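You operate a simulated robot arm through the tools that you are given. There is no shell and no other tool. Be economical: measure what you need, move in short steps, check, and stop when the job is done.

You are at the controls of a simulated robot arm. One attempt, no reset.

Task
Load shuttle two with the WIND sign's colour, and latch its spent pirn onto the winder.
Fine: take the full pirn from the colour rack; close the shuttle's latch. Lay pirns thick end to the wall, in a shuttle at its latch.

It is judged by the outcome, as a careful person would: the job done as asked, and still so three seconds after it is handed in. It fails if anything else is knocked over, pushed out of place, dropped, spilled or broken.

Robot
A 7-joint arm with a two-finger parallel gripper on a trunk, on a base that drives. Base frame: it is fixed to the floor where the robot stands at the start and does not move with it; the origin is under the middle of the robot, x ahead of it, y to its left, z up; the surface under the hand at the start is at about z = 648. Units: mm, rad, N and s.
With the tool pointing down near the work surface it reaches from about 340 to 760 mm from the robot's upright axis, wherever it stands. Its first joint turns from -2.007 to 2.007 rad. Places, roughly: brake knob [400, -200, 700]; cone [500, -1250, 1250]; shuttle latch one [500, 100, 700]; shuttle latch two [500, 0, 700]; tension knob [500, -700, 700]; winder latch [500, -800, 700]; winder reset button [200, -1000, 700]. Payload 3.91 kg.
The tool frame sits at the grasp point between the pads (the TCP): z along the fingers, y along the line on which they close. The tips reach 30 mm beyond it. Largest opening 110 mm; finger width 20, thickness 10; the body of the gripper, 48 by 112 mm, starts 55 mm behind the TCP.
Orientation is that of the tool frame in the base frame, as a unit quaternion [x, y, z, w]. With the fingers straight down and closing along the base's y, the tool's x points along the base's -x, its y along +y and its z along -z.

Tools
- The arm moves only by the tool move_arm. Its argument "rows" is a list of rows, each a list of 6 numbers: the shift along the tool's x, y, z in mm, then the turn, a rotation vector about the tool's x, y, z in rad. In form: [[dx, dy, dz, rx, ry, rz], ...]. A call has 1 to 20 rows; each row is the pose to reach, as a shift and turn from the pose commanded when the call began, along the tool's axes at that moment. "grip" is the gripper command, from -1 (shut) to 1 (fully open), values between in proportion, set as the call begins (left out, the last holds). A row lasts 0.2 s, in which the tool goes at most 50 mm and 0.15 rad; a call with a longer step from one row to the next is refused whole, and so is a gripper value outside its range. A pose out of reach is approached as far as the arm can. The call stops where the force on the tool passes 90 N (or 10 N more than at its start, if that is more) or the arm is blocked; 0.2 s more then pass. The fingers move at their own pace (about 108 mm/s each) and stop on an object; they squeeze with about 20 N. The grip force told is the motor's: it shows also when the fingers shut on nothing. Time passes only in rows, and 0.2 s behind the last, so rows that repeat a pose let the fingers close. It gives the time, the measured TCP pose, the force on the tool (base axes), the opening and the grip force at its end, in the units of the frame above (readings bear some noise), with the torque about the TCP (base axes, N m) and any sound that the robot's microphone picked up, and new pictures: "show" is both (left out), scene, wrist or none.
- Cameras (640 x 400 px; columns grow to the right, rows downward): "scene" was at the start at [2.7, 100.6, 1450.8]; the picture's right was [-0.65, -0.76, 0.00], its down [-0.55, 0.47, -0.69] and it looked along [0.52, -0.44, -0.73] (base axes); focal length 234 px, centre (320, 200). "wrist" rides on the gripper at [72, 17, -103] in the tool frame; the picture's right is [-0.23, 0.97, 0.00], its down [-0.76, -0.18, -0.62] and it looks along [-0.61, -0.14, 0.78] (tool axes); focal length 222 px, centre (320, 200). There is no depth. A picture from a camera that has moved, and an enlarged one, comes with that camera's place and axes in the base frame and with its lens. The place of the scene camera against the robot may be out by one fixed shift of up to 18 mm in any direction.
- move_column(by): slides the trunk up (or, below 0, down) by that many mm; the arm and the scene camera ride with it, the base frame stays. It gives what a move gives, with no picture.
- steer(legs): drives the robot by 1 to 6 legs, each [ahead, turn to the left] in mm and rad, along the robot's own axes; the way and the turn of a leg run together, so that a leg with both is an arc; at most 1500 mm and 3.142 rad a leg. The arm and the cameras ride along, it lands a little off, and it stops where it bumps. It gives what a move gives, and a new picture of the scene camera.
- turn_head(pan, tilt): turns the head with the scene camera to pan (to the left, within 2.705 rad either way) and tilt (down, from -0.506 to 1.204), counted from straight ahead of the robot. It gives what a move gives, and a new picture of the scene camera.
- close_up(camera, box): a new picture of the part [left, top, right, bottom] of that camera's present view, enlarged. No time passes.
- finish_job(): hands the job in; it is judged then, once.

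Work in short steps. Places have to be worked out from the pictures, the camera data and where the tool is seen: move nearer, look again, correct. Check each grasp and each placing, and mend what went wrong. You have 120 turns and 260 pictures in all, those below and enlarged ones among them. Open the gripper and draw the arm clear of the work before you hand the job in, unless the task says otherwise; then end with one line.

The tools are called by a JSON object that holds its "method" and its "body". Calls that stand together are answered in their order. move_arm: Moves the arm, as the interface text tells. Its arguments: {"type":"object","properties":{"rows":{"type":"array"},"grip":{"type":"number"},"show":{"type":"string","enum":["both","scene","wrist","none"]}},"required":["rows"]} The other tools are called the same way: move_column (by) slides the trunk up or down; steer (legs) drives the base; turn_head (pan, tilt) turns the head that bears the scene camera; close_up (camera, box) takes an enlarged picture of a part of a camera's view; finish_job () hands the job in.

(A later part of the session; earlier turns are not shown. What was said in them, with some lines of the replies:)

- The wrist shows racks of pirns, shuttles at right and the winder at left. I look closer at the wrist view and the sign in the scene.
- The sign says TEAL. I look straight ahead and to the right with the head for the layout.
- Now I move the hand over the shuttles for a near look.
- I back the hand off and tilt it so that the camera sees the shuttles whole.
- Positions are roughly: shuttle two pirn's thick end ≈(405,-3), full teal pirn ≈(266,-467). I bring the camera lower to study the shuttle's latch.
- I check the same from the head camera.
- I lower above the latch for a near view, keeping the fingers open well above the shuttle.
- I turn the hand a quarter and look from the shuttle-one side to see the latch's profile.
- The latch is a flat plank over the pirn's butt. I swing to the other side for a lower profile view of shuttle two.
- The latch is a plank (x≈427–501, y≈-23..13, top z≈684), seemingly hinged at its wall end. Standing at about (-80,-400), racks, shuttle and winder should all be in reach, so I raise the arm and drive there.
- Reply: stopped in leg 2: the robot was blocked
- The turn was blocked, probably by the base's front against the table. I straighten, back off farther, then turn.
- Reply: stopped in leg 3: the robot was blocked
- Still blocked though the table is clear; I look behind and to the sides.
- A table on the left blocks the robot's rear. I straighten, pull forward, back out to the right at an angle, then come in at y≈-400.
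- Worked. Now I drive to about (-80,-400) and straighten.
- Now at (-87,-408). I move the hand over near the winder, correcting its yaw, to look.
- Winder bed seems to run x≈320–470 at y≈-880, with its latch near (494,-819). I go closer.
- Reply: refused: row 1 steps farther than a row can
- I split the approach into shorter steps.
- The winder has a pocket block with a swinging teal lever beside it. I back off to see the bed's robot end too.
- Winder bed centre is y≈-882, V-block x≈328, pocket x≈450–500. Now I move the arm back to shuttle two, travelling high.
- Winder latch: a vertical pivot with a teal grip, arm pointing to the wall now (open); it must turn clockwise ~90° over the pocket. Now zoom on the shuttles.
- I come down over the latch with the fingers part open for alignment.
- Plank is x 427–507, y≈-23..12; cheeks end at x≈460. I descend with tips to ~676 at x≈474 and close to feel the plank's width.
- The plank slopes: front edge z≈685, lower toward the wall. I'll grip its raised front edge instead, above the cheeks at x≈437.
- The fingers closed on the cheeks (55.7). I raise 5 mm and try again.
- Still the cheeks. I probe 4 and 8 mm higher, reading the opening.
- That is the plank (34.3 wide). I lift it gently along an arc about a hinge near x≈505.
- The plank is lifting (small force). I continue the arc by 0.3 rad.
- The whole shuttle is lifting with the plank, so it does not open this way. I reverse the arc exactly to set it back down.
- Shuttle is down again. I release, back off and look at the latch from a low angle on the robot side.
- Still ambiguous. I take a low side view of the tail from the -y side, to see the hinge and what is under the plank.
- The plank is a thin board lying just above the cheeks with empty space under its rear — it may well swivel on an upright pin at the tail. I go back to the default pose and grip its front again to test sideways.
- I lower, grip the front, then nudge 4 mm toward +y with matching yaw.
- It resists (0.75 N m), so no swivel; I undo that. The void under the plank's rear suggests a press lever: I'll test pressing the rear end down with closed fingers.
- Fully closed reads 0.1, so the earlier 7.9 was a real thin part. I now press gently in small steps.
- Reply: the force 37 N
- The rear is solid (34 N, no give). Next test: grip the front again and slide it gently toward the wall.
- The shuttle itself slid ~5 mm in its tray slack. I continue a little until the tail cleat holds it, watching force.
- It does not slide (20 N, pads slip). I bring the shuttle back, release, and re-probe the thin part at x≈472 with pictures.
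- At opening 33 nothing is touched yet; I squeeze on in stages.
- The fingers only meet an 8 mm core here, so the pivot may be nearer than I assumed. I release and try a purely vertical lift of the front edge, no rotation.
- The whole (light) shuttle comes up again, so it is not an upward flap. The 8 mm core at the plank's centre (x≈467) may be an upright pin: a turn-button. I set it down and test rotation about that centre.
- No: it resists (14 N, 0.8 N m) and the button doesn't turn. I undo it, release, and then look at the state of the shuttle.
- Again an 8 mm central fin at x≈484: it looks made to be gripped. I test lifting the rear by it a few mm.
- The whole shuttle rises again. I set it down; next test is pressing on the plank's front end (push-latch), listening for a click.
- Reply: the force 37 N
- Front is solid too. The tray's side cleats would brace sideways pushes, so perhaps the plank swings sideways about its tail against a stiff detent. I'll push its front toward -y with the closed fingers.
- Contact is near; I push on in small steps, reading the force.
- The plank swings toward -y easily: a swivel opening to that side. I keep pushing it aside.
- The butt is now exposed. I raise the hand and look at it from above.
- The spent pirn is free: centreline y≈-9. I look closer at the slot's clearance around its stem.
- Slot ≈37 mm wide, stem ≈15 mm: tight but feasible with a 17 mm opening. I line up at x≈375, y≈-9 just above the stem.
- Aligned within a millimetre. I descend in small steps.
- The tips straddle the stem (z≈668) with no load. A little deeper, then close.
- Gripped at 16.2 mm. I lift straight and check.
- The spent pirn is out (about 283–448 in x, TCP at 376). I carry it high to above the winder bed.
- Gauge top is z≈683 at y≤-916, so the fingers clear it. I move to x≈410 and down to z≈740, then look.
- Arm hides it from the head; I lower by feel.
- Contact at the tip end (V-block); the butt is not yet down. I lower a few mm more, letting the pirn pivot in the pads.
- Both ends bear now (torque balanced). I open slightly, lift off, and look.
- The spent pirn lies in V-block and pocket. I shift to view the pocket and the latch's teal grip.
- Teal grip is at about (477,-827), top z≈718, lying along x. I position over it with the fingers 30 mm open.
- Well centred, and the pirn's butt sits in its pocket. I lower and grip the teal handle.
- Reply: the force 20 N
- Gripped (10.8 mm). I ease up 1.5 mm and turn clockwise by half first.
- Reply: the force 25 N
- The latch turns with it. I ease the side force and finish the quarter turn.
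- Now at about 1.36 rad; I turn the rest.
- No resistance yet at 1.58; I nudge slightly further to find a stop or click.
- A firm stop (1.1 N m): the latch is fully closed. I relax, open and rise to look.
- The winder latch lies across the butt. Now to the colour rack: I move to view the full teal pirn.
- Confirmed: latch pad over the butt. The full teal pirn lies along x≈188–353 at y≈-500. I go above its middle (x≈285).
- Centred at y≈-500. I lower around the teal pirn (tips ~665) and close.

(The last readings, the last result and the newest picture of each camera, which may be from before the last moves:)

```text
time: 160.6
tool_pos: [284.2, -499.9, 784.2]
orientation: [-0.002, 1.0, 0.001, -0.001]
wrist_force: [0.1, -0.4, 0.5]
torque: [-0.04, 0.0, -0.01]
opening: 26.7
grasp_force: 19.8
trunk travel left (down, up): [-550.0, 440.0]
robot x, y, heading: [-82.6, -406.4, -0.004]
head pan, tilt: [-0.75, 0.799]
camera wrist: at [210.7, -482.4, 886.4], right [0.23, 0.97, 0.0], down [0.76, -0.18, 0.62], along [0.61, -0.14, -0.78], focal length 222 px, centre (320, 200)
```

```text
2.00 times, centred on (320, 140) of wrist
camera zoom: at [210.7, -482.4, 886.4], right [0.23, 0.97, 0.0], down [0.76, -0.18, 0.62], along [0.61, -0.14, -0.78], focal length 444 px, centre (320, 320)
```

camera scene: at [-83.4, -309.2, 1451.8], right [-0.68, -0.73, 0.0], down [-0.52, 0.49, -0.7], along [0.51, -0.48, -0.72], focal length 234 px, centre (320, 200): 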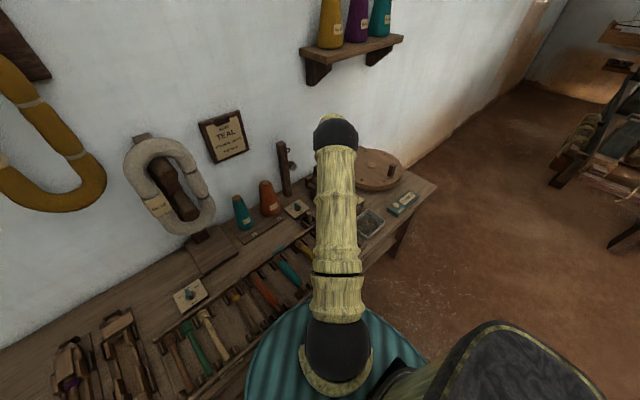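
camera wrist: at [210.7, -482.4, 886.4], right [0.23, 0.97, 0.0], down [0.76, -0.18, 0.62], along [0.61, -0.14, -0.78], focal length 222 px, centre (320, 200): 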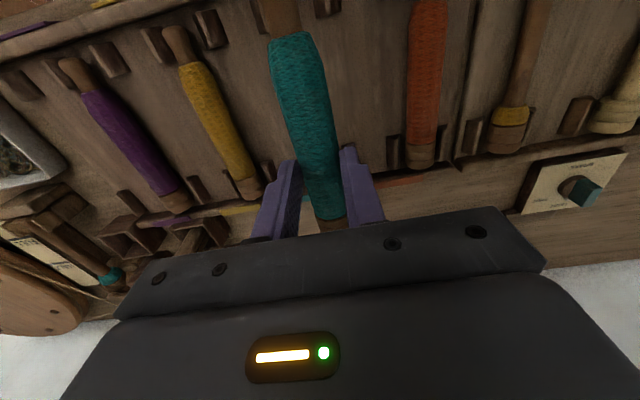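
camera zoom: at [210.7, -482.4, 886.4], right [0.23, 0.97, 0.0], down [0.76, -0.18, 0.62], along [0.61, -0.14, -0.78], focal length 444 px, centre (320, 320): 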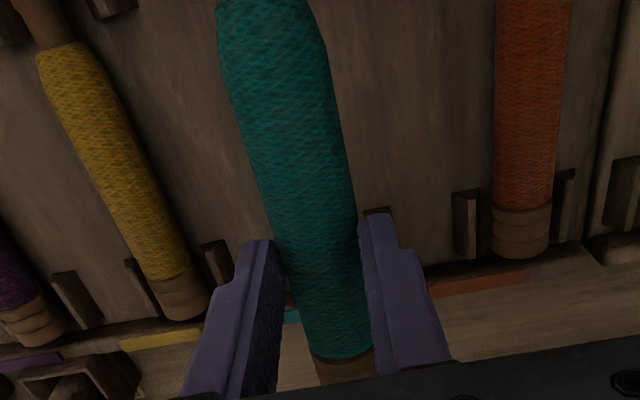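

Held (26.6 mm). I carry it to above shuttle two.

{"method": "move_arm", "body": {"rows": [[0, 0, -40, 0, 0, 0], [0, 20, -70, 0, 0, 0], [-5, 65, -70, 0, 0, 0], [-10, 110, -70, 0, 0, 0], [-15, 155, -70, 0, 0, 0], [-20, 200, -70, 0, 0, 0], [-25, 247, -70, 0, 0, 0], [-35, 293, -70, 0, 0, 0], [-45, 339, -70, 0, 0, 0], [-55, 385, -70, 0, 0, 0], [-65, 431, -70, 0, 0, 0], [-80, 475, -60, 0, 0, 0], [-90, 491, -40, 0, 0, 0], [-92, 491, -10, 0, 0, 0], [-92, 491, -10, 0, 0, 0]], "show": "wrist"}}

{"method": "turn_head", "body": {"pan": 0.4, "tilt": 0.9}}

{"method": "close_up", "body": {"camera": "scene", "box": [255, 170, 345, 270]}}

{"method": "close_up", "body": {"camera": "wrist", "box": [220, 0, 420, 240]}}

```text
time: 163.8
tool_pos: [375.7, -8.0, 795.9]
orientation: [-0.001, 1.0, 0.001, -0.001]
wrist_force: [-0.1, -0.1, -0.7]
torque: [0.05, 0.02, 0.03]
opening: 26.9
grasp_force: 19.6
trunk travel left (down, up): [-550.0, 440.0]
robot x, y, heading: [-82.3, -408.2, -0.006]
head pan, tilt: [-0.75, 0.799]
camera wrist: at [302.2, 8.8, 898.4], right [0.23, 0.97, 0.0], down [0.76, -0.18, 0.62], along [0.61, -0.14, -0.78], focal length 222 px, centre (320, 200)
```

wrist: 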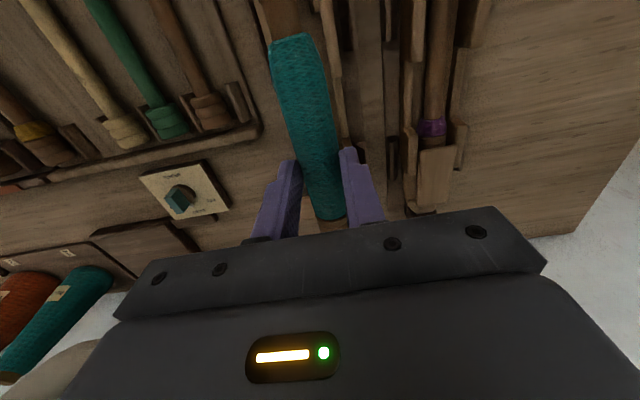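

```text
time: 165.2
tool_pos: [374.2, -8.7, 796.2]
orientation: [-0.001, 1.0, 0.0, -0.001]
wrist_force: [0.0, 0.3, -0.9]
torque: [0.03, -0.01, -0.01]
opening: 26.8
grasp_force: 19.7
trunk travel left (down, up): [-550.0, 440.0]
robot x, y, heading: [-88.7, -406.9, -0.006]
head pan, tilt: [0.4, 0.901]
camera scene: at [-72.5, -224.6, 1443.9], right [0.39, -0.92, 0.0], down [-0.72, -0.3, -0.62], along [0.57, 0.24, -0.78], focal length 234 px, centre (320, 200)
```

scene: 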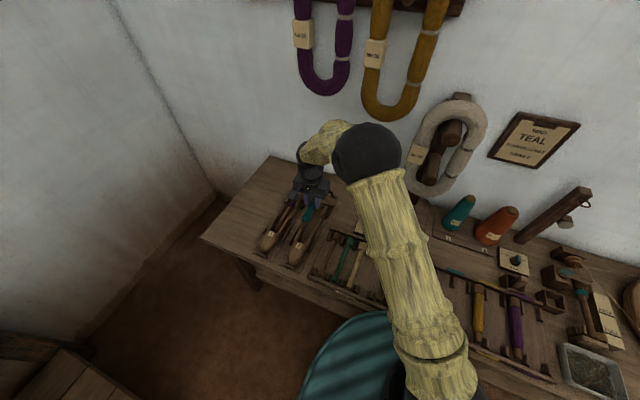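

```text
4.00 times, centred on (300, 220) of scene
camera zoom: at [-72.5, -224.6, 1443.9], right [0.39, -0.92, 0.0], down [-0.72, -0.3, -0.62], along [0.57, 0.24, -0.78], focal length 938 px, centre (400, 120)
```

zoom: 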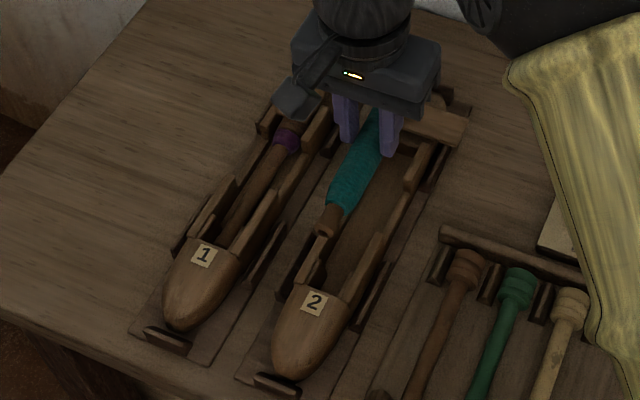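

```text
1.67 times, centred on (320, 120) of wrist
camera zoom: at [302.1, 8.6, 898.7], right [0.23, 0.97, 0.0], down [0.76, -0.18, 0.62], along [0.61, -0.14, -0.78], focal length 370 px, centre (320, 333)
```

zoom: 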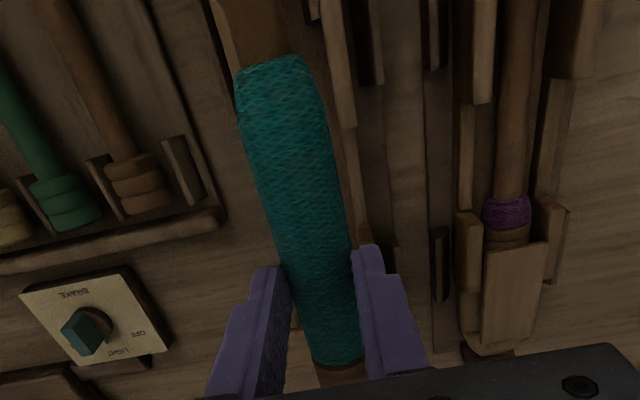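

Slot centre still at y≈-9; x≈375 fits. I lower toward the slot.

{"method": "move_arm", "body": {"rows": [[0, 0, 25, 0, 0, 0], [0, 0, 50, 0, 0, 0], [-1, 0, 75, 0, 0, 0], [-1, 0, 75, 0, 0, 0]], "show": "wrist"}}

{"method": "close_up", "body": {"camera": "wrist", "box": [220, 0, 420, 240]}}

{"method": "close_up", "body": {"camera": "scene", "box": [265, 180, 345, 270]}}

```text
time: 166.2
tool_pos: [376.0, -6.4, 721.7]
orientation: [-0.001, 1.0, 0.0, -0.001]
wrist_force: [0.7, 0.1, -0.2]
torque: [0.0, 0.01, 0.02]
opening: 26.6
grasp_force: 20.1
trunk travel left (down, up): [-550.0, 440.0]
robot x, y, heading: [-87.0, -406.9, -0.002]
head pan, tilt: [0.4, 0.901]
camera wrist: at [303.7, 10.4, 824.1], right [0.22, 0.97, 0.0], down [0.76, -0.18, 0.62], along [0.61, -0.14, -0.78], focal length 222 px, centre (320, 200)
```

wrist: 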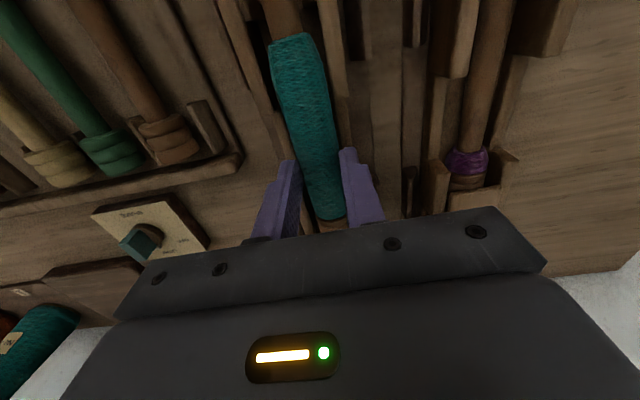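

```text
1.67 times, centred on (320, 120) of wrist
camera zoom: at [303.7, 10.4, 824.1], right [0.22, 0.97, 0.0], down [0.76, -0.18, 0.62], along [0.61, -0.14, -0.78], focal length 370 px, centre (320, 333)
```

zoom: 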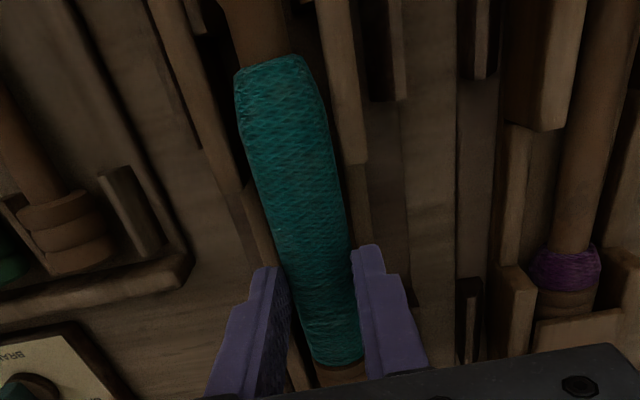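

```text
4.44 times, centred on (305, 225) of scene
camera zoom: at [-72.4, -224.4, 1443.9], right [0.39, -0.92, 0.0], down [-0.72, -0.3, -0.62], along [0.57, 0.24, -0.78], focal length 1042 px, centre (387, 89)
```

zoom: 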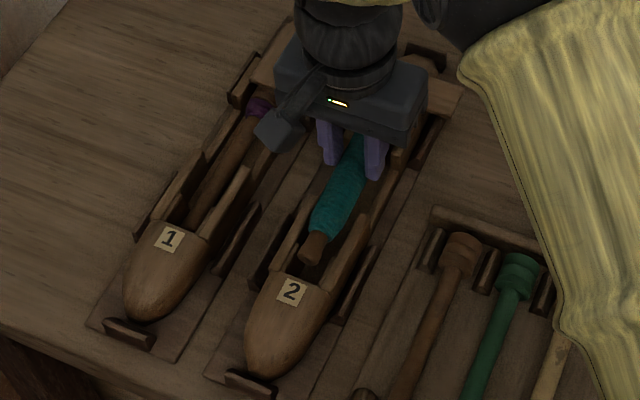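

Tip is ~8 mm from the nose edge; I shift 4 mm toward the robot and lower in small steps.

{"method": "move_arm", "body": {"rows": [[4, -1, 5, 0, 0, 0], [4, -1, 10, 0, 0, 0], [4, -1, 14, 0, 0, 0]], "show": "none"}}

{"method": "move_arm", "body": {"rows": [[0, 0, 2, 0, 0, 0], [0, 0, 4, 0, 0, 0], [0, 0, 5, 0, 0, 0]], "show": "wrist"}}

{"method": "close_up", "body": {"camera": "scene", "box": [265, 180, 345, 270]}}

```text
time: 167.0
tool_pos: [373.0, -7.3, 707.2]
orientation: [-0.001, 1.0, 0.0, -0.001]
wrist_force: [0.5, -0.2, -0.9]
torque: [0.01, -0.01, -0.01]
opening: 26.7
grasp_force: 19.9
trunk travel left (down, up): [-550.0, 440.0]
robot x, y, heading: [-84.2, -408.3, -0.008]
head pan, tilt: [0.4, 0.901]
```

```text
time: 167.8
tool_pos: [370.7, -6.6, 702.3]
orientation: [0.0, 1.0, 0.0, 0.0]
wrist_force: [-1.1, 0.9, -1.0]
torque: [-0.01, 0.01, 0.03]
opening: 26.3
grasp_force: 19.8
trunk travel left (down, up): [-550.0, 440.0]
robot x, y, heading: [-84.4, -409.1, -0.002]
head pan, tilt: [0.4, 0.901]
camera wrist: at [299.7, 9.3, 804.2], right [0.23, 0.97, 0.0], down [0.76, -0.18, 0.62], along [0.61, -0.14, -0.78], focal length 222 px, centre (320, 200)
```

wrist: 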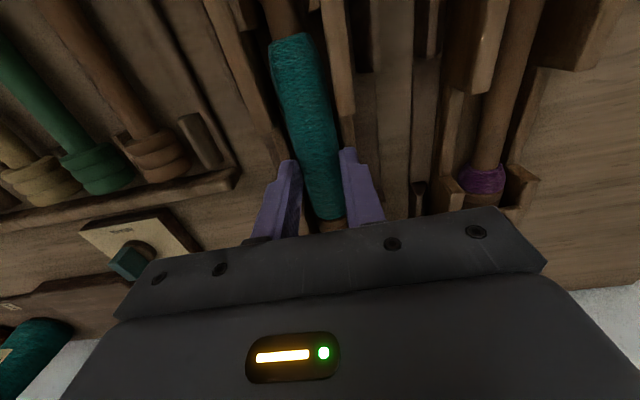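

```text
4.44 times, centred on (305, 225) of scene
camera zoom: at [-72.5, -224.5, 1443.9], right [0.39, -0.92, 0.0], down [-0.72, -0.3, -0.62], along [0.57, 0.24, -0.78], focal length 1042 px, centre (387, 89)
```

zoom: 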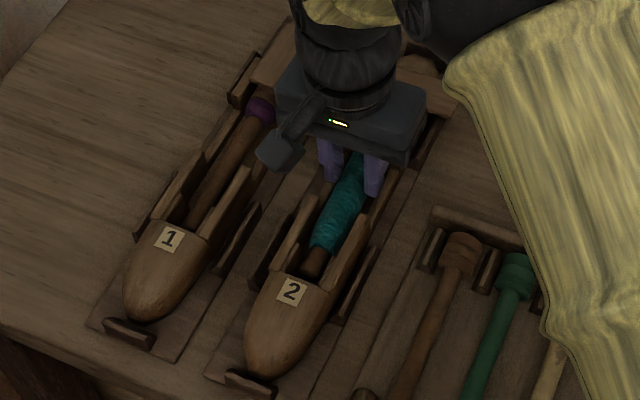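

Entering cleanly with no contact. I go on down.

{"method": "move_arm", "body": {"rows": [[0, 0, 2, 0, 0, 0], [0, 0, 4, 0, 0, 0]], "show": "none"}}

{"method": "move_arm", "body": {"rows": [[0, 0, 2, 0, 0, 0], [0, 0, 4, 0, 0, 0]], "show": "wrist"}}

{"method": "close_up", "body": {"camera": "wrist", "box": [220, 0, 420, 240]}}

```text
time: 168.4
tool_pos: [371.9, -8.6, 700.1]
orientation: [-0.001, 1.0, 0.003, 0.0]
wrist_force: [-1.5, -1.4, 19.9]
torque: [-0.11, 0.29, 0.03]
opening: 26.4
grasp_force: 19.6
trunk travel left (down, up): [-550.0, 440.0]
robot x, y, heading: [-85.1, -405.2, -0.007]
head pan, tilt: [0.4, 0.901]
```

```text
time: 169.0
tool_pos: [371.5, -8.6, 694.2]
orientation: [0.0, 1.0, 0.001, 0.0]
wrist_force: [0.9, -3.0, 29.0]
torque: [-0.12, -0.05, 0.01]
opening: 27.9
grasp_force: 20.0
trunk travel left (down, up): [-550.0, 440.0]
robot x, y, heading: [-86.0, -405.9, -0.01]
head pan, tilt: [0.4, 0.901]
camera wrist: at [299.1, 9.1, 796.4], right [0.23, 0.97, 0.0], down [0.76, -0.18, 0.62], along [0.61, -0.14, -0.78], focal length 222 px, centre (320, 200)
```

wrist: 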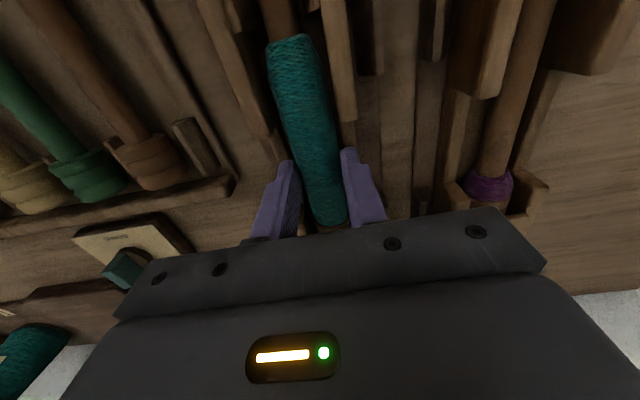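

```text
1.67 times, centred on (320, 120) of wrist
camera zoom: at [299.1, 9.1, 796.4], right [0.23, 0.97, 0.0], down [0.76, -0.18, 0.62], along [0.61, -0.14, -0.78], focal length 370 px, centre (320, 333)
```

zoom: 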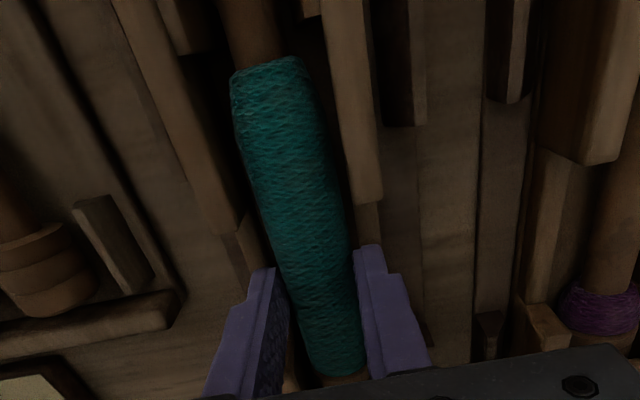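

The pirn bottoms out with balanced load. I release and rise.

{"method": "move_arm", "body": {"rows": [[0, 0, -3, 0, 0, 0], [0, 0, -3, 0, 0, 0]], "grip": -0.35, "show": "none"}}

{"method": "move_arm", "body": {"rows": [[0, 0, -15, 0, 0, 0], [0, 0, -40, 0, 0, 0], [0, 0, -80, 0, 0, 0], [-20, 0, -100, 0, 0, 0], [-20, 0, -100, 0, 0, 0]], "show": "wrist"}}

{"method": "close_up", "body": {"camera": "wrist", "box": [220, 0, 420, 220]}}

{"method": "close_up", "body": {"camera": "scene", "box": [265, 180, 345, 270]}}

```text
time: 169.6
tool_pos: [371.1, -8.2, 695.6]
orientation: [-0.002, 1.0, -0.001, -0.001]
wrist_force: [0.0, -1.2, 0.6]
torque: [-0.04, -0.03, 0.0]
opening: 35.7
grasp_force: 0.1
trunk travel left (down, up): [-550.0, 440.0]
robot x, y, heading: [-87.9, -408.3, -0.009]
head pan, tilt: [0.4, 0.901]
```

```text
time: 170.8
tool_pos: [392.3, -6.8, 793.1]
orientation: [-0.001, 1.0, 0.0, 0.0]
wrist_force: [0.5, -0.1, 0.5]
torque: [0.01, -0.01, -0.01]
opening: 35.8
grasp_force: 0.0
trunk travel left (down, up): [-550.0, 440.0]
robot x, y, heading: [-87.8, -408.0, -0.002]
head pan, tilt: [0.4, 0.901]
camera wrist: at [319.2, 9.4, 896.9], right [0.22, 0.97, 0.0], down [0.76, -0.18, 0.62], along [0.61, -0.14, -0.78], focal length 222 px, centre (320, 200)
```

wrist: 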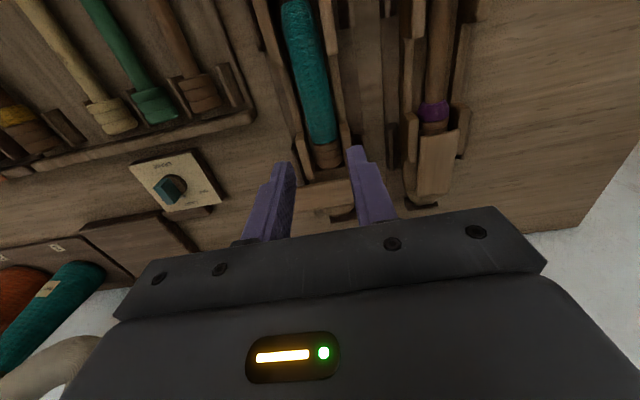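

```text
1.82 times, centred on (320, 110) of wrist
camera zoom: at [319.2, 9.4, 896.9], right [0.22, 0.97, 0.0], down [0.76, -0.18, 0.62], along [0.61, -0.14, -0.78], focal length 404 px, centre (320, 364)
```

zoom: 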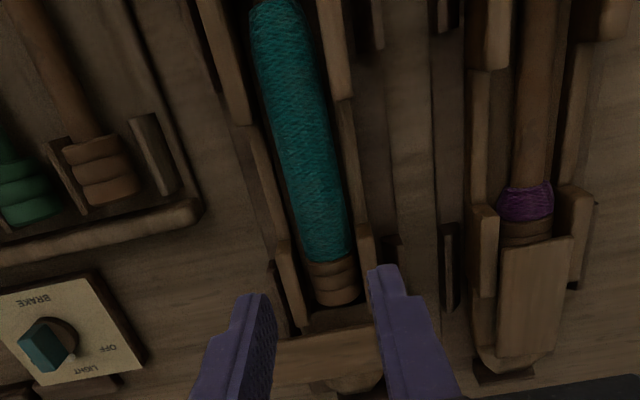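

```text
4.44 times, centred on (305, 225) of scene
camera zoom: at [-72.3, -224.5, 1443.9], right [0.39, -0.92, 0.0], down [-0.72, -0.3, -0.62], along [0.57, 0.24, -0.78], focal length 1042 px, centre (387, 89)
```

zoom: 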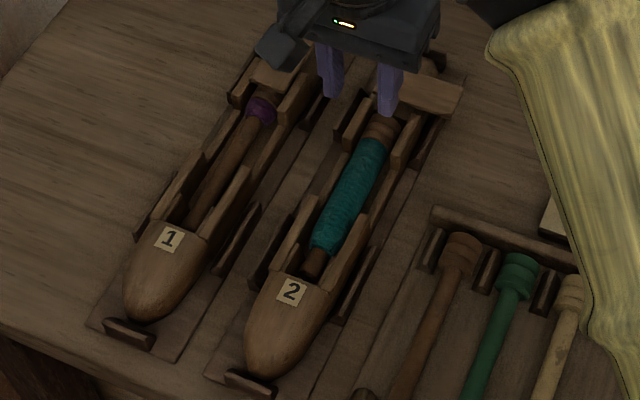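

The full teal pirn sits like the old one (butt end x≈448). Now I view the swung-out latch to push it back.

{"method": "move_arm", "body": {"rows": [[-20, -10, -10, 0, 0, 0], [-45, -25, -20, 0, 0, 0], [-70, -35, -20, 0, 0, 0], [-70, -35, -20, 0, 0, 0]], "grip": -1, "show": "wrist"}}

{"method": "close_up", "body": {"camera": "wrist", "box": [240, 60, 440, 220]}}

```text
time: 171.8
tool_pos: [462.0, -42.0, 816.0]
orientation: [-0.001, 1.0, 0.0, -0.001]
wrist_force: [-0.2, -0.6, -0.5]
torque: [0.03, 0.02, 0.01]
opening: 0.0
grasp_force: 19.9
trunk travel left (down, up): [-550.0, 440.0]
robot x, y, heading: [-81.0, -406.5, -0.001]
head pan, tilt: [0.4, 0.901]
camera wrist: at [389.8, -25.7, 918.4], right [0.22, 0.97, 0.0], down [0.76, -0.18, 0.62], along [0.61, -0.14, -0.78], focal length 222 px, centre (320, 200)
```

wrist: 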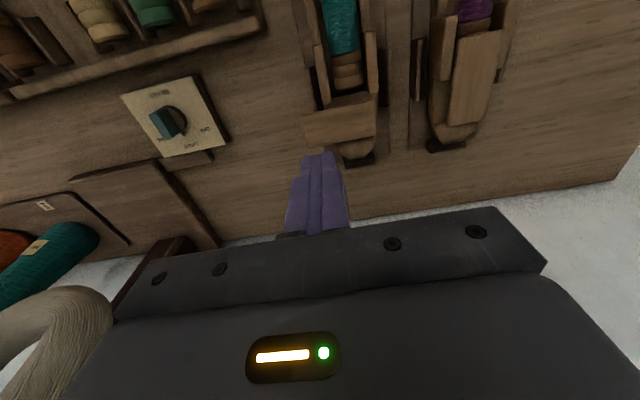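

```text
2.50 times, centred on (340, 140) of wrist
camera zoom: at [389.8, -25.7, 918.4], right [0.22, 0.97, 0.0], down [0.76, -0.18, 0.62], along [0.61, -0.14, -0.78], focal length 555 px, centre (270, 350)
```

zoom: 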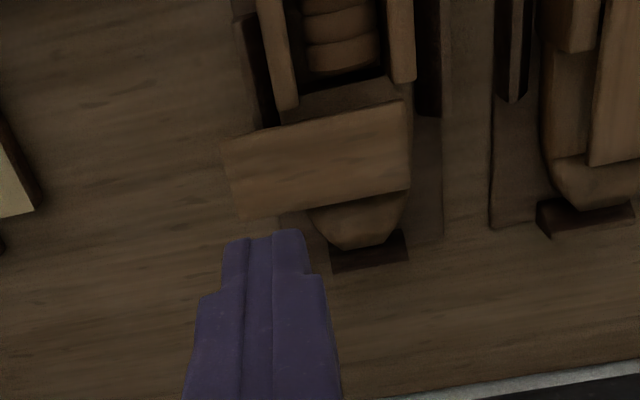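

The plank now spans y -61..11, x 458–494, pivot ≈(477,-10). I come down behind its free end on the wall side.

{"method": "move_arm", "body": {"rows": [[-25, -4, 20, 0, 0, 0], [-50, -8, 40, 0, 0, 0], [-50, -8, 75, 0, 0, 0], [-50, -8, 99.5, 0, 0, 0], [-50, -8, 99.5, 0, 0, 0]], "show": "wrist"}}

{"method": "close_up", "body": {"camera": "wrist", "box": [240, 60, 440, 220]}}

```text
time: 173.0
tool_pos: [514.1, -49.2, 716.8]
orientation: [-0.001, 1.0, 0.001, -0.001]
wrist_force: [-0.1, -0.6, 0.9]
torque: [0.02, -0.02, 0.0]
opening: 0.0
grasp_force: 20.2
trunk travel left (down, up): [-550.0, 440.0]
robot x, y, heading: [-81.8, -404.4, -0.005]
head pan, tilt: [0.4, 0.901]
camera wrist: at [440.4, -32.6, 818.2], right [0.22, 0.97, 0.0], down [0.76, -0.18, 0.62], along [0.61, -0.14, -0.78], focal length 222 px, centre (320, 200)
```

wrist: 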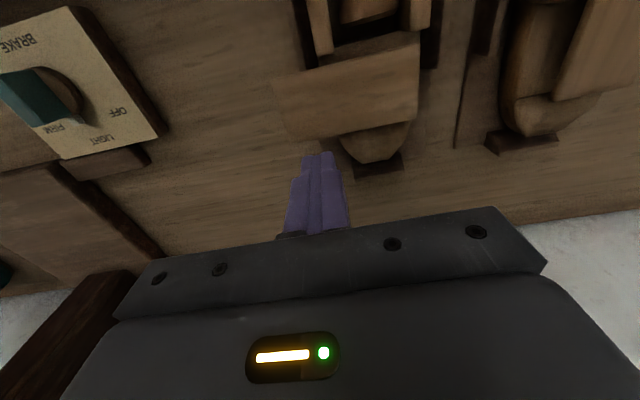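

```text
2.50 times, centred on (340, 140) of wrist
camera zoom: at [440.4, -32.6, 818.2], right [0.22, 0.97, 0.0], down [0.76, -0.18, 0.62], along [0.61, -0.14, -0.78], focal length 555 px, centre (270, 350)
```

zoom: 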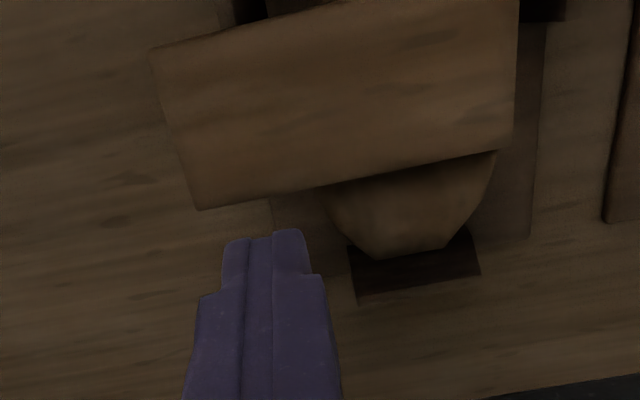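

Aligned. I push the free end round in the first half of the arc.

{"method": "move_arm", "body": {"rows": [[6, 0, 0, 0, 0, 0], [12, -3, 0, 0, 0, 0], [21, -6, 0, 0, 0, 0], [30, -8, 0, 0, 0, 0], [39, -9, 0, 0, 0, 0]], "show": "wrist"}}

{"method": "close_up", "body": {"camera": "wrist", "box": [240, 60, 440, 220]}}

```text
time: 174.2
tool_pos: [474.9, -59.1, 716.9]
orientation: [-0.001, 1.0, -0.001, 0.0]
wrist_force: [0.4, 0.3, 0.1]
torque: [0.01, 0.01, -0.02]
opening: 0.0
grasp_force: 20.6
trunk travel left (down, up): [-550.0, 440.0]
robot x, y, heading: [-83.8, -405.7, -0.006]
head pan, tilt: [0.4, 0.901]
camera wrist: at [401.5, -42.2, 819.7], right [0.22, 0.97, 0.0], down [0.76, -0.18, 0.62], along [0.61, -0.14, -0.78], focal length 222 px, centre (320, 200)
```

wrist: 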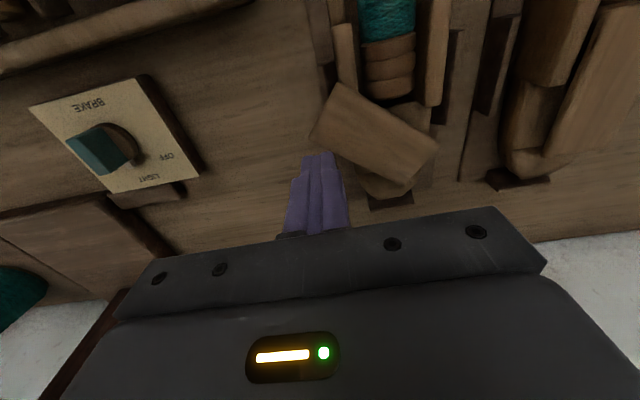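

```text
2.50 times, centred on (340, 140) of wrist
camera zoom: at [401.5, -42.2, 819.7], right [0.22, 0.97, 0.0], down [0.76, -0.18, 0.62], along [0.61, -0.14, -0.78], focal length 555 px, centre (270, 350)
```

zoom: 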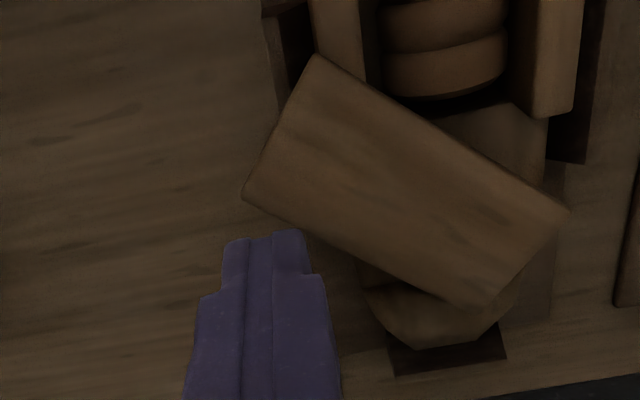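

Swinging nicely. I continue to nearly closed.

{"method": "move_arm", "body": {"rows": [[8, 1, 0, 0, 0, 0], [15, 4, 0, 0, 0, 0], [22, 8, 0, 0, 0, 0], [28, 12, 0, 0, 0, 0], [33, 16, 0, 0, 0, 0]], "show": "wrist"}}

{"method": "close_up", "body": {"camera": "wrist", "box": [240, 60, 440, 220]}}

```text
time: 175.4
tool_pos: [439.7, -43.4, 718.2]
orientation: [-0.001, 1.0, 0.0, -0.001]
wrist_force: [0.1, -0.5, -0.3]
torque: [-0.02, 0.0, -0.03]
opening: 0.1
grasp_force: 19.9
trunk travel left (down, up): [-550.0, 440.0]
robot x, y, heading: [-83.6, -410.3, -0.005]
head pan, tilt: [0.4, 0.901]
camera wrist: at [367.5, -26.5, 819.7], right [0.23, 0.97, 0.0], down [0.76, -0.18, 0.62], along [0.61, -0.14, -0.78], focal length 222 px, centre (320, 200)
```

wrist: 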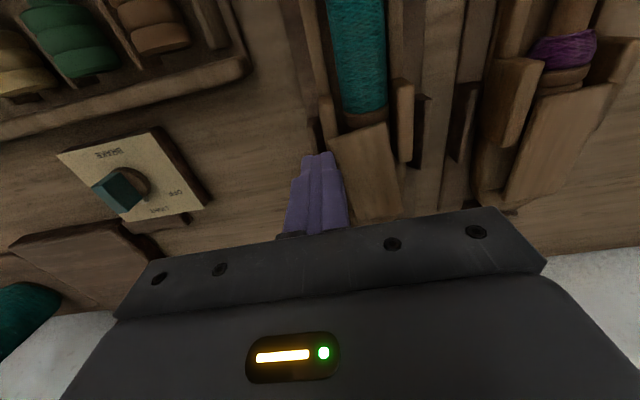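

```text
2.50 times, centred on (340, 140) of wrist
camera zoom: at [367.5, -26.5, 819.7], right [0.23, 0.97, 0.0], down [0.76, -0.18, 0.62], along [0.61, -0.14, -0.78], focal length 555 px, centre (270, 350)
```

zoom: 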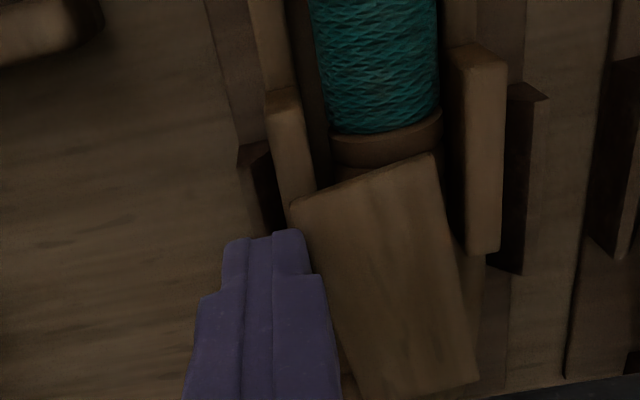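

The latch is almost straight over the butt. I press on in small +y steps until it meets its stop.

{"method": "move_arm", "body": {"rows": [[1, 3, 0, 0, 0, 0], [1, 6, 0, 0, 0, 0], [1, 8, 0, 0, 0, 0]], "show": "none"}}

{"method": "move_arm", "body": {"rows": [[0, 2, 0, 0, 0, 0], [0, 4, 0, 0, 0, 0]], "show": "wrist"}}

{"method": "close_up", "body": {"camera": "wrist", "box": [240, 60, 440, 220]}}

```text
time: 176.2
tool_pos: [440.1, -34.9, 717.0]
orientation: [-0.001, 1.0, 0.0, 0.001]
wrist_force: [0.5, -2.1, 1.6]
torque: [-0.03, -0.03, -0.01]
opening: 0.3
grasp_force: 20.1
trunk travel left (down, up): [-550.0, 440.0]
robot x, y, heading: [-81.0, -408.0, -0.002]
head pan, tilt: [0.4, 0.901]
```

```text
time: 176.8
tool_pos: [439.1, -31.5, 717.3]
orientation: [-0.001, 1.0, 0.0, -0.002]
wrist_force: [0.4, -1.4, 1.2]
torque: [-0.04, 0.0, 0.01]
opening: 0.0
grasp_force: 20.1
trunk travel left (down, up): [-550.0, 440.0]
robot x, y, heading: [-87.1, -406.1, -0.001]
head pan, tilt: [0.4, 0.901]
camera wrist: at [366.1, -14.6, 819.4], right [0.22, 0.97, 0.0], down [0.76, -0.18, 0.62], along [0.61, -0.14, -0.78], focal length 222 px, centre (320, 200)
```

wrist: 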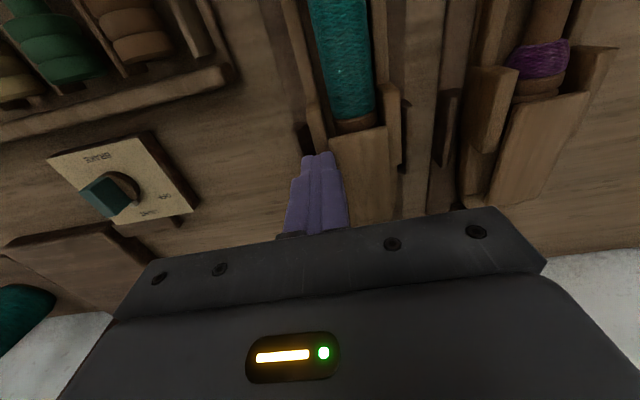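

```text
2.50 times, centred on (340, 140) of wrist
camera zoom: at [366.1, -14.6, 819.4], right [0.22, 0.97, 0.0], down [0.76, -0.18, 0.62], along [0.61, -0.14, -0.78], focal length 555 px, centre (270, 350)
```

zoom: 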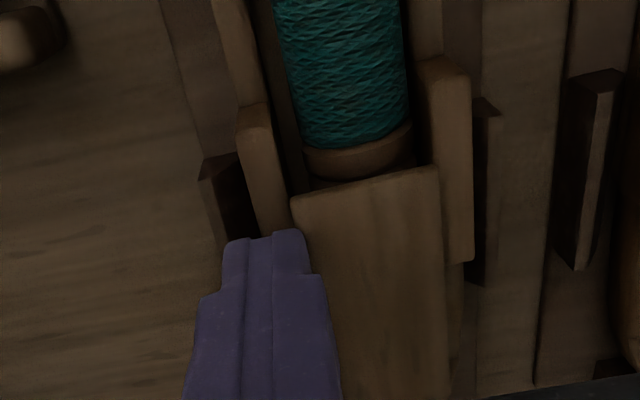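

It lies straight. A little more push to confirm it is against its stop.

{"method": "move_arm", "body": {"rows": [[0, 2, 0, 0, 0, 0], [0, 4, 0, 0, 0, 0]], "show": "none"}}

{"method": "move_arm", "body": {"rows": [[0, 2, 0, 0, 0, 0], [0, 4, 0, 0, 0, 0]], "show": "wrist"}}

{"method": "close_up", "body": {"camera": "wrist", "box": [240, 60, 440, 220]}}

```text
time: 177.4
tool_pos: [438.1, -29.8, 716.7]
orientation: [-0.001, 1.0, -0.001, -0.001]
wrist_force: [-4.9, -10.6, 7.4]
torque: [-0.25, 0.12, 0.08]
opening: 0.0
grasp_force: 20.2
trunk travel left (down, up): [-550.0, 440.0]
robot x, y, heading: [-82.9, -404.5, -0.006]
head pan, tilt: [0.4, 0.901]
```

```text
time: 178.0
tool_pos: [439.1, -26.5, 719.8]
orientation: [0.0, 1.0, 0.0, 0.0]
wrist_force: [-6.2, -22.9, 18.4]
torque: [-0.52, 0.21, 0.07]
opening: 0.0
grasp_force: 19.5
trunk travel left (down, up): [-550.0, 440.0]
robot x, y, heading: [-87.0, -407.2, -0.003]
head pan, tilt: [0.4, 0.901]
camera wrist: at [366.2, -9.6, 821.6], right [0.23, 0.97, 0.0], down [0.76, -0.18, 0.62], along [0.61, -0.14, -0.78], focal length 222 px, centre (320, 200)
```

wrist: 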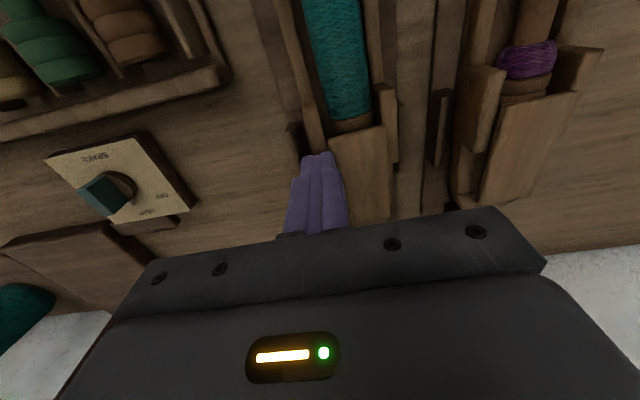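

```text
2.50 times, centred on (340, 140) of wrist
camera zoom: at [366.2, -9.6, 821.6], right [0.23, 0.97, 0.0], down [0.76, -0.18, 0.62], along [0.61, -0.14, -0.78], focal length 555 px, centre (270, 350)
```

zoom: 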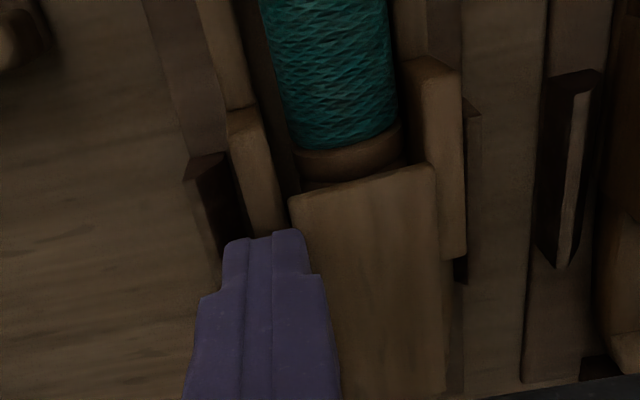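

Firm stop: the latch is closed. I back off, rise clear and inspect.

{"method": "move_arm", "body": {"rows": [[0, -10, 0, 0, 0, 0], [0, -18, -10, 0, 0, 0], [20, -18, -50, 0, 0, 0], [45, -10, -90, 0, 0, 0], [60, 0, -130, 0, 0, 0], [60, 0, -130, 0, 0, 0]], "show": "wrist"}}

{"method": "close_up", "body": {"camera": "scene", "box": [255, 170, 345, 270]}}

{"method": "close_up", "body": {"camera": "wrist", "box": [240, 0, 440, 200]}}

```text
time: 179.4
tool_pos: [379.1, -21.9, 848.9]
orientation: [-0.001, 1.0, 0.0, -0.002]
wrist_force: [-0.3, -0.6, -0.2]
torque: [0.02, 0.01, 0.02]
opening: 0.0
grasp_force: 20.4
trunk travel left (down, up): [-550.0, 440.0]
robot x, y, heading: [-85.7, -409.8, -0.003]
head pan, tilt: [0.4, 0.901]
camera wrist: at [306.5, -4.9, 951.7], right [0.23, 0.97, 0.0], down [0.76, -0.18, 0.62], along [0.61, -0.14, -0.78], focal length 222 px, centre (320, 200)
```

wrist: 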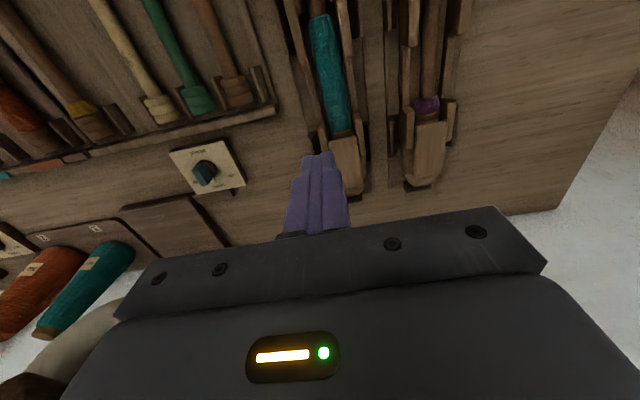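

```text
4.00 times, centred on (300, 220) of scene
camera zoom: at [-72.8, -224.7, 1443.9], right [0.39, -0.92, 0.0], down [-0.72, -0.3, -0.62], along [0.57, 0.24, -0.78], focal length 938 px, centre (400, 120)
```

zoom: 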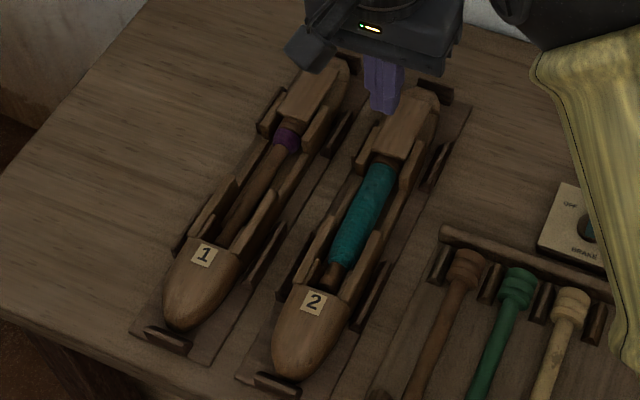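

```text
2.00 times, centred on (340, 100) of wrist
camera zoom: at [306.5, -4.9, 951.7], right [0.23, 0.97, 0.0], down [0.76, -0.18, 0.62], along [0.61, -0.14, -0.78], focal length 444 px, centre (280, 400)
```

zoom: 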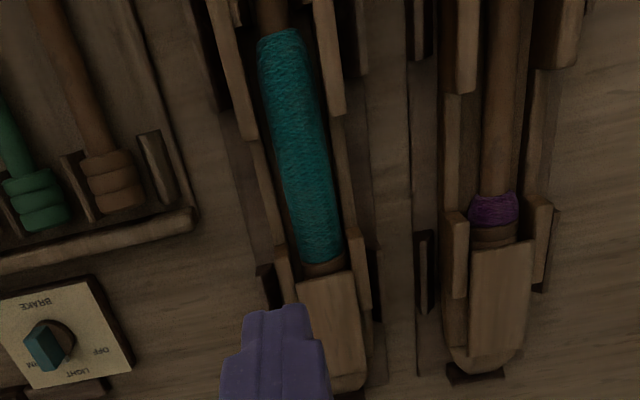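

Shuttle two is loaded and latched. I open the gripper, draw the arm up and clear, and check the winder with the head camera.

{"method": "move_arm", "body": {"rows": [[20, 0, -40, 0, 0, 0], [40, 0, -80, 0, 0, 0], [50, 0, -110, 0, 0, 0]], "grip": 1, "show": "none"}}

{"method": "turn_head", "body": {"pan": -0.8, "tilt": 0.8}}

{"method": "close_up", "body": {"camera": "scene", "box": [290, 160, 370, 220]}}

```text
time: 180.2
tool_pos: [328.8, -24.0, 957.3]
orientation: [0.0, 1.0, 0.0, -0.001]
wrist_force: [-0.2, -0.1, 0.9]
torque: [-0.02, -0.01, -0.02]
opening: 110.2
grasp_force: 0.0
trunk travel left (down, up): [-550.0, 440.0]
robot x, y, heading: [-86.5, -407.1, -0.004]
head pan, tilt: [0.4, 0.901]
```

```text
time: 181.6
tool_pos: [328.3, -23.1, 957.8]
orientation: [-0.001, 1.0, 0.0, -0.001]
wrist_force: [-0.1, -0.5, -0.2]
torque: [0.0, 0.0, 0.01]
opening: 110.0
grasp_force: 0.0
trunk travel left (down, up): [-550.0, 440.0]
robot x, y, heading: [-82.7, -406.4, -0.003]
head pan, tilt: [-0.799, 0.799]
camera scene: at [-86.2, -311.7, 1451.8], right [-0.72, -0.7, 0.0], down [-0.5, 0.52, -0.7], along [0.48, -0.5, -0.72], focal length 234 px, centre (320, 200)
```

scene: 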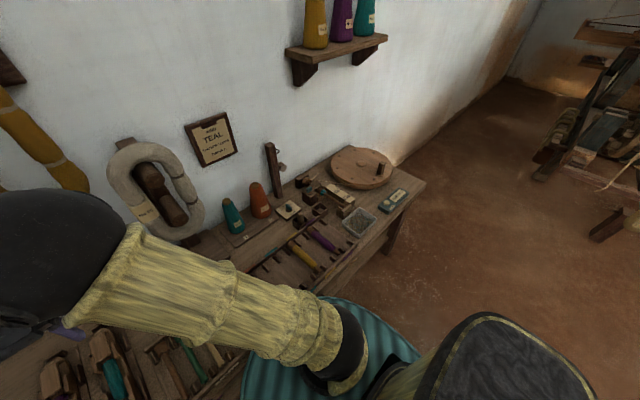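

```text
6.67 times, centred on (330, 190) of scene
camera zoom: at [-86.2, -311.7, 1451.8], right [-0.72, -0.7, 0.0], down [-0.5, 0.52, -0.7], along [0.48, -0.5, -0.72], focal length 1563 px, centre (253, 267)
```

zoom: 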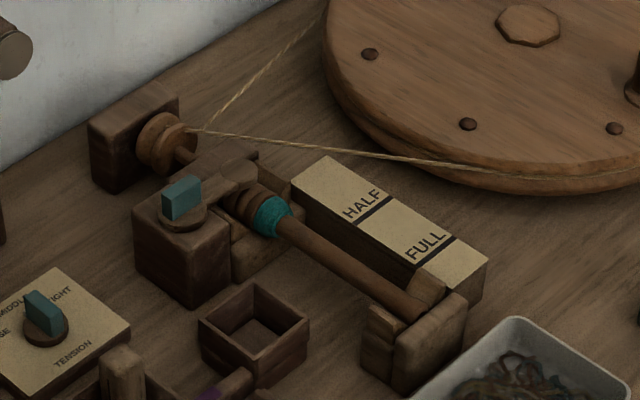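

The spent pirn is in the winder with its latch arm across the butt, and shuttle two is loaded and closed. I hand the job in.

{"method": "finish_job", "body": {}}

```text
The job is handed in.
```

I loaded shuttle two with the full teal pirn from the colour rack, thick end to the wall at the latch, and closed its latch. Its spent pirn is in the winder bed, also thick end to the wall, with the winder latch turned fully across it.
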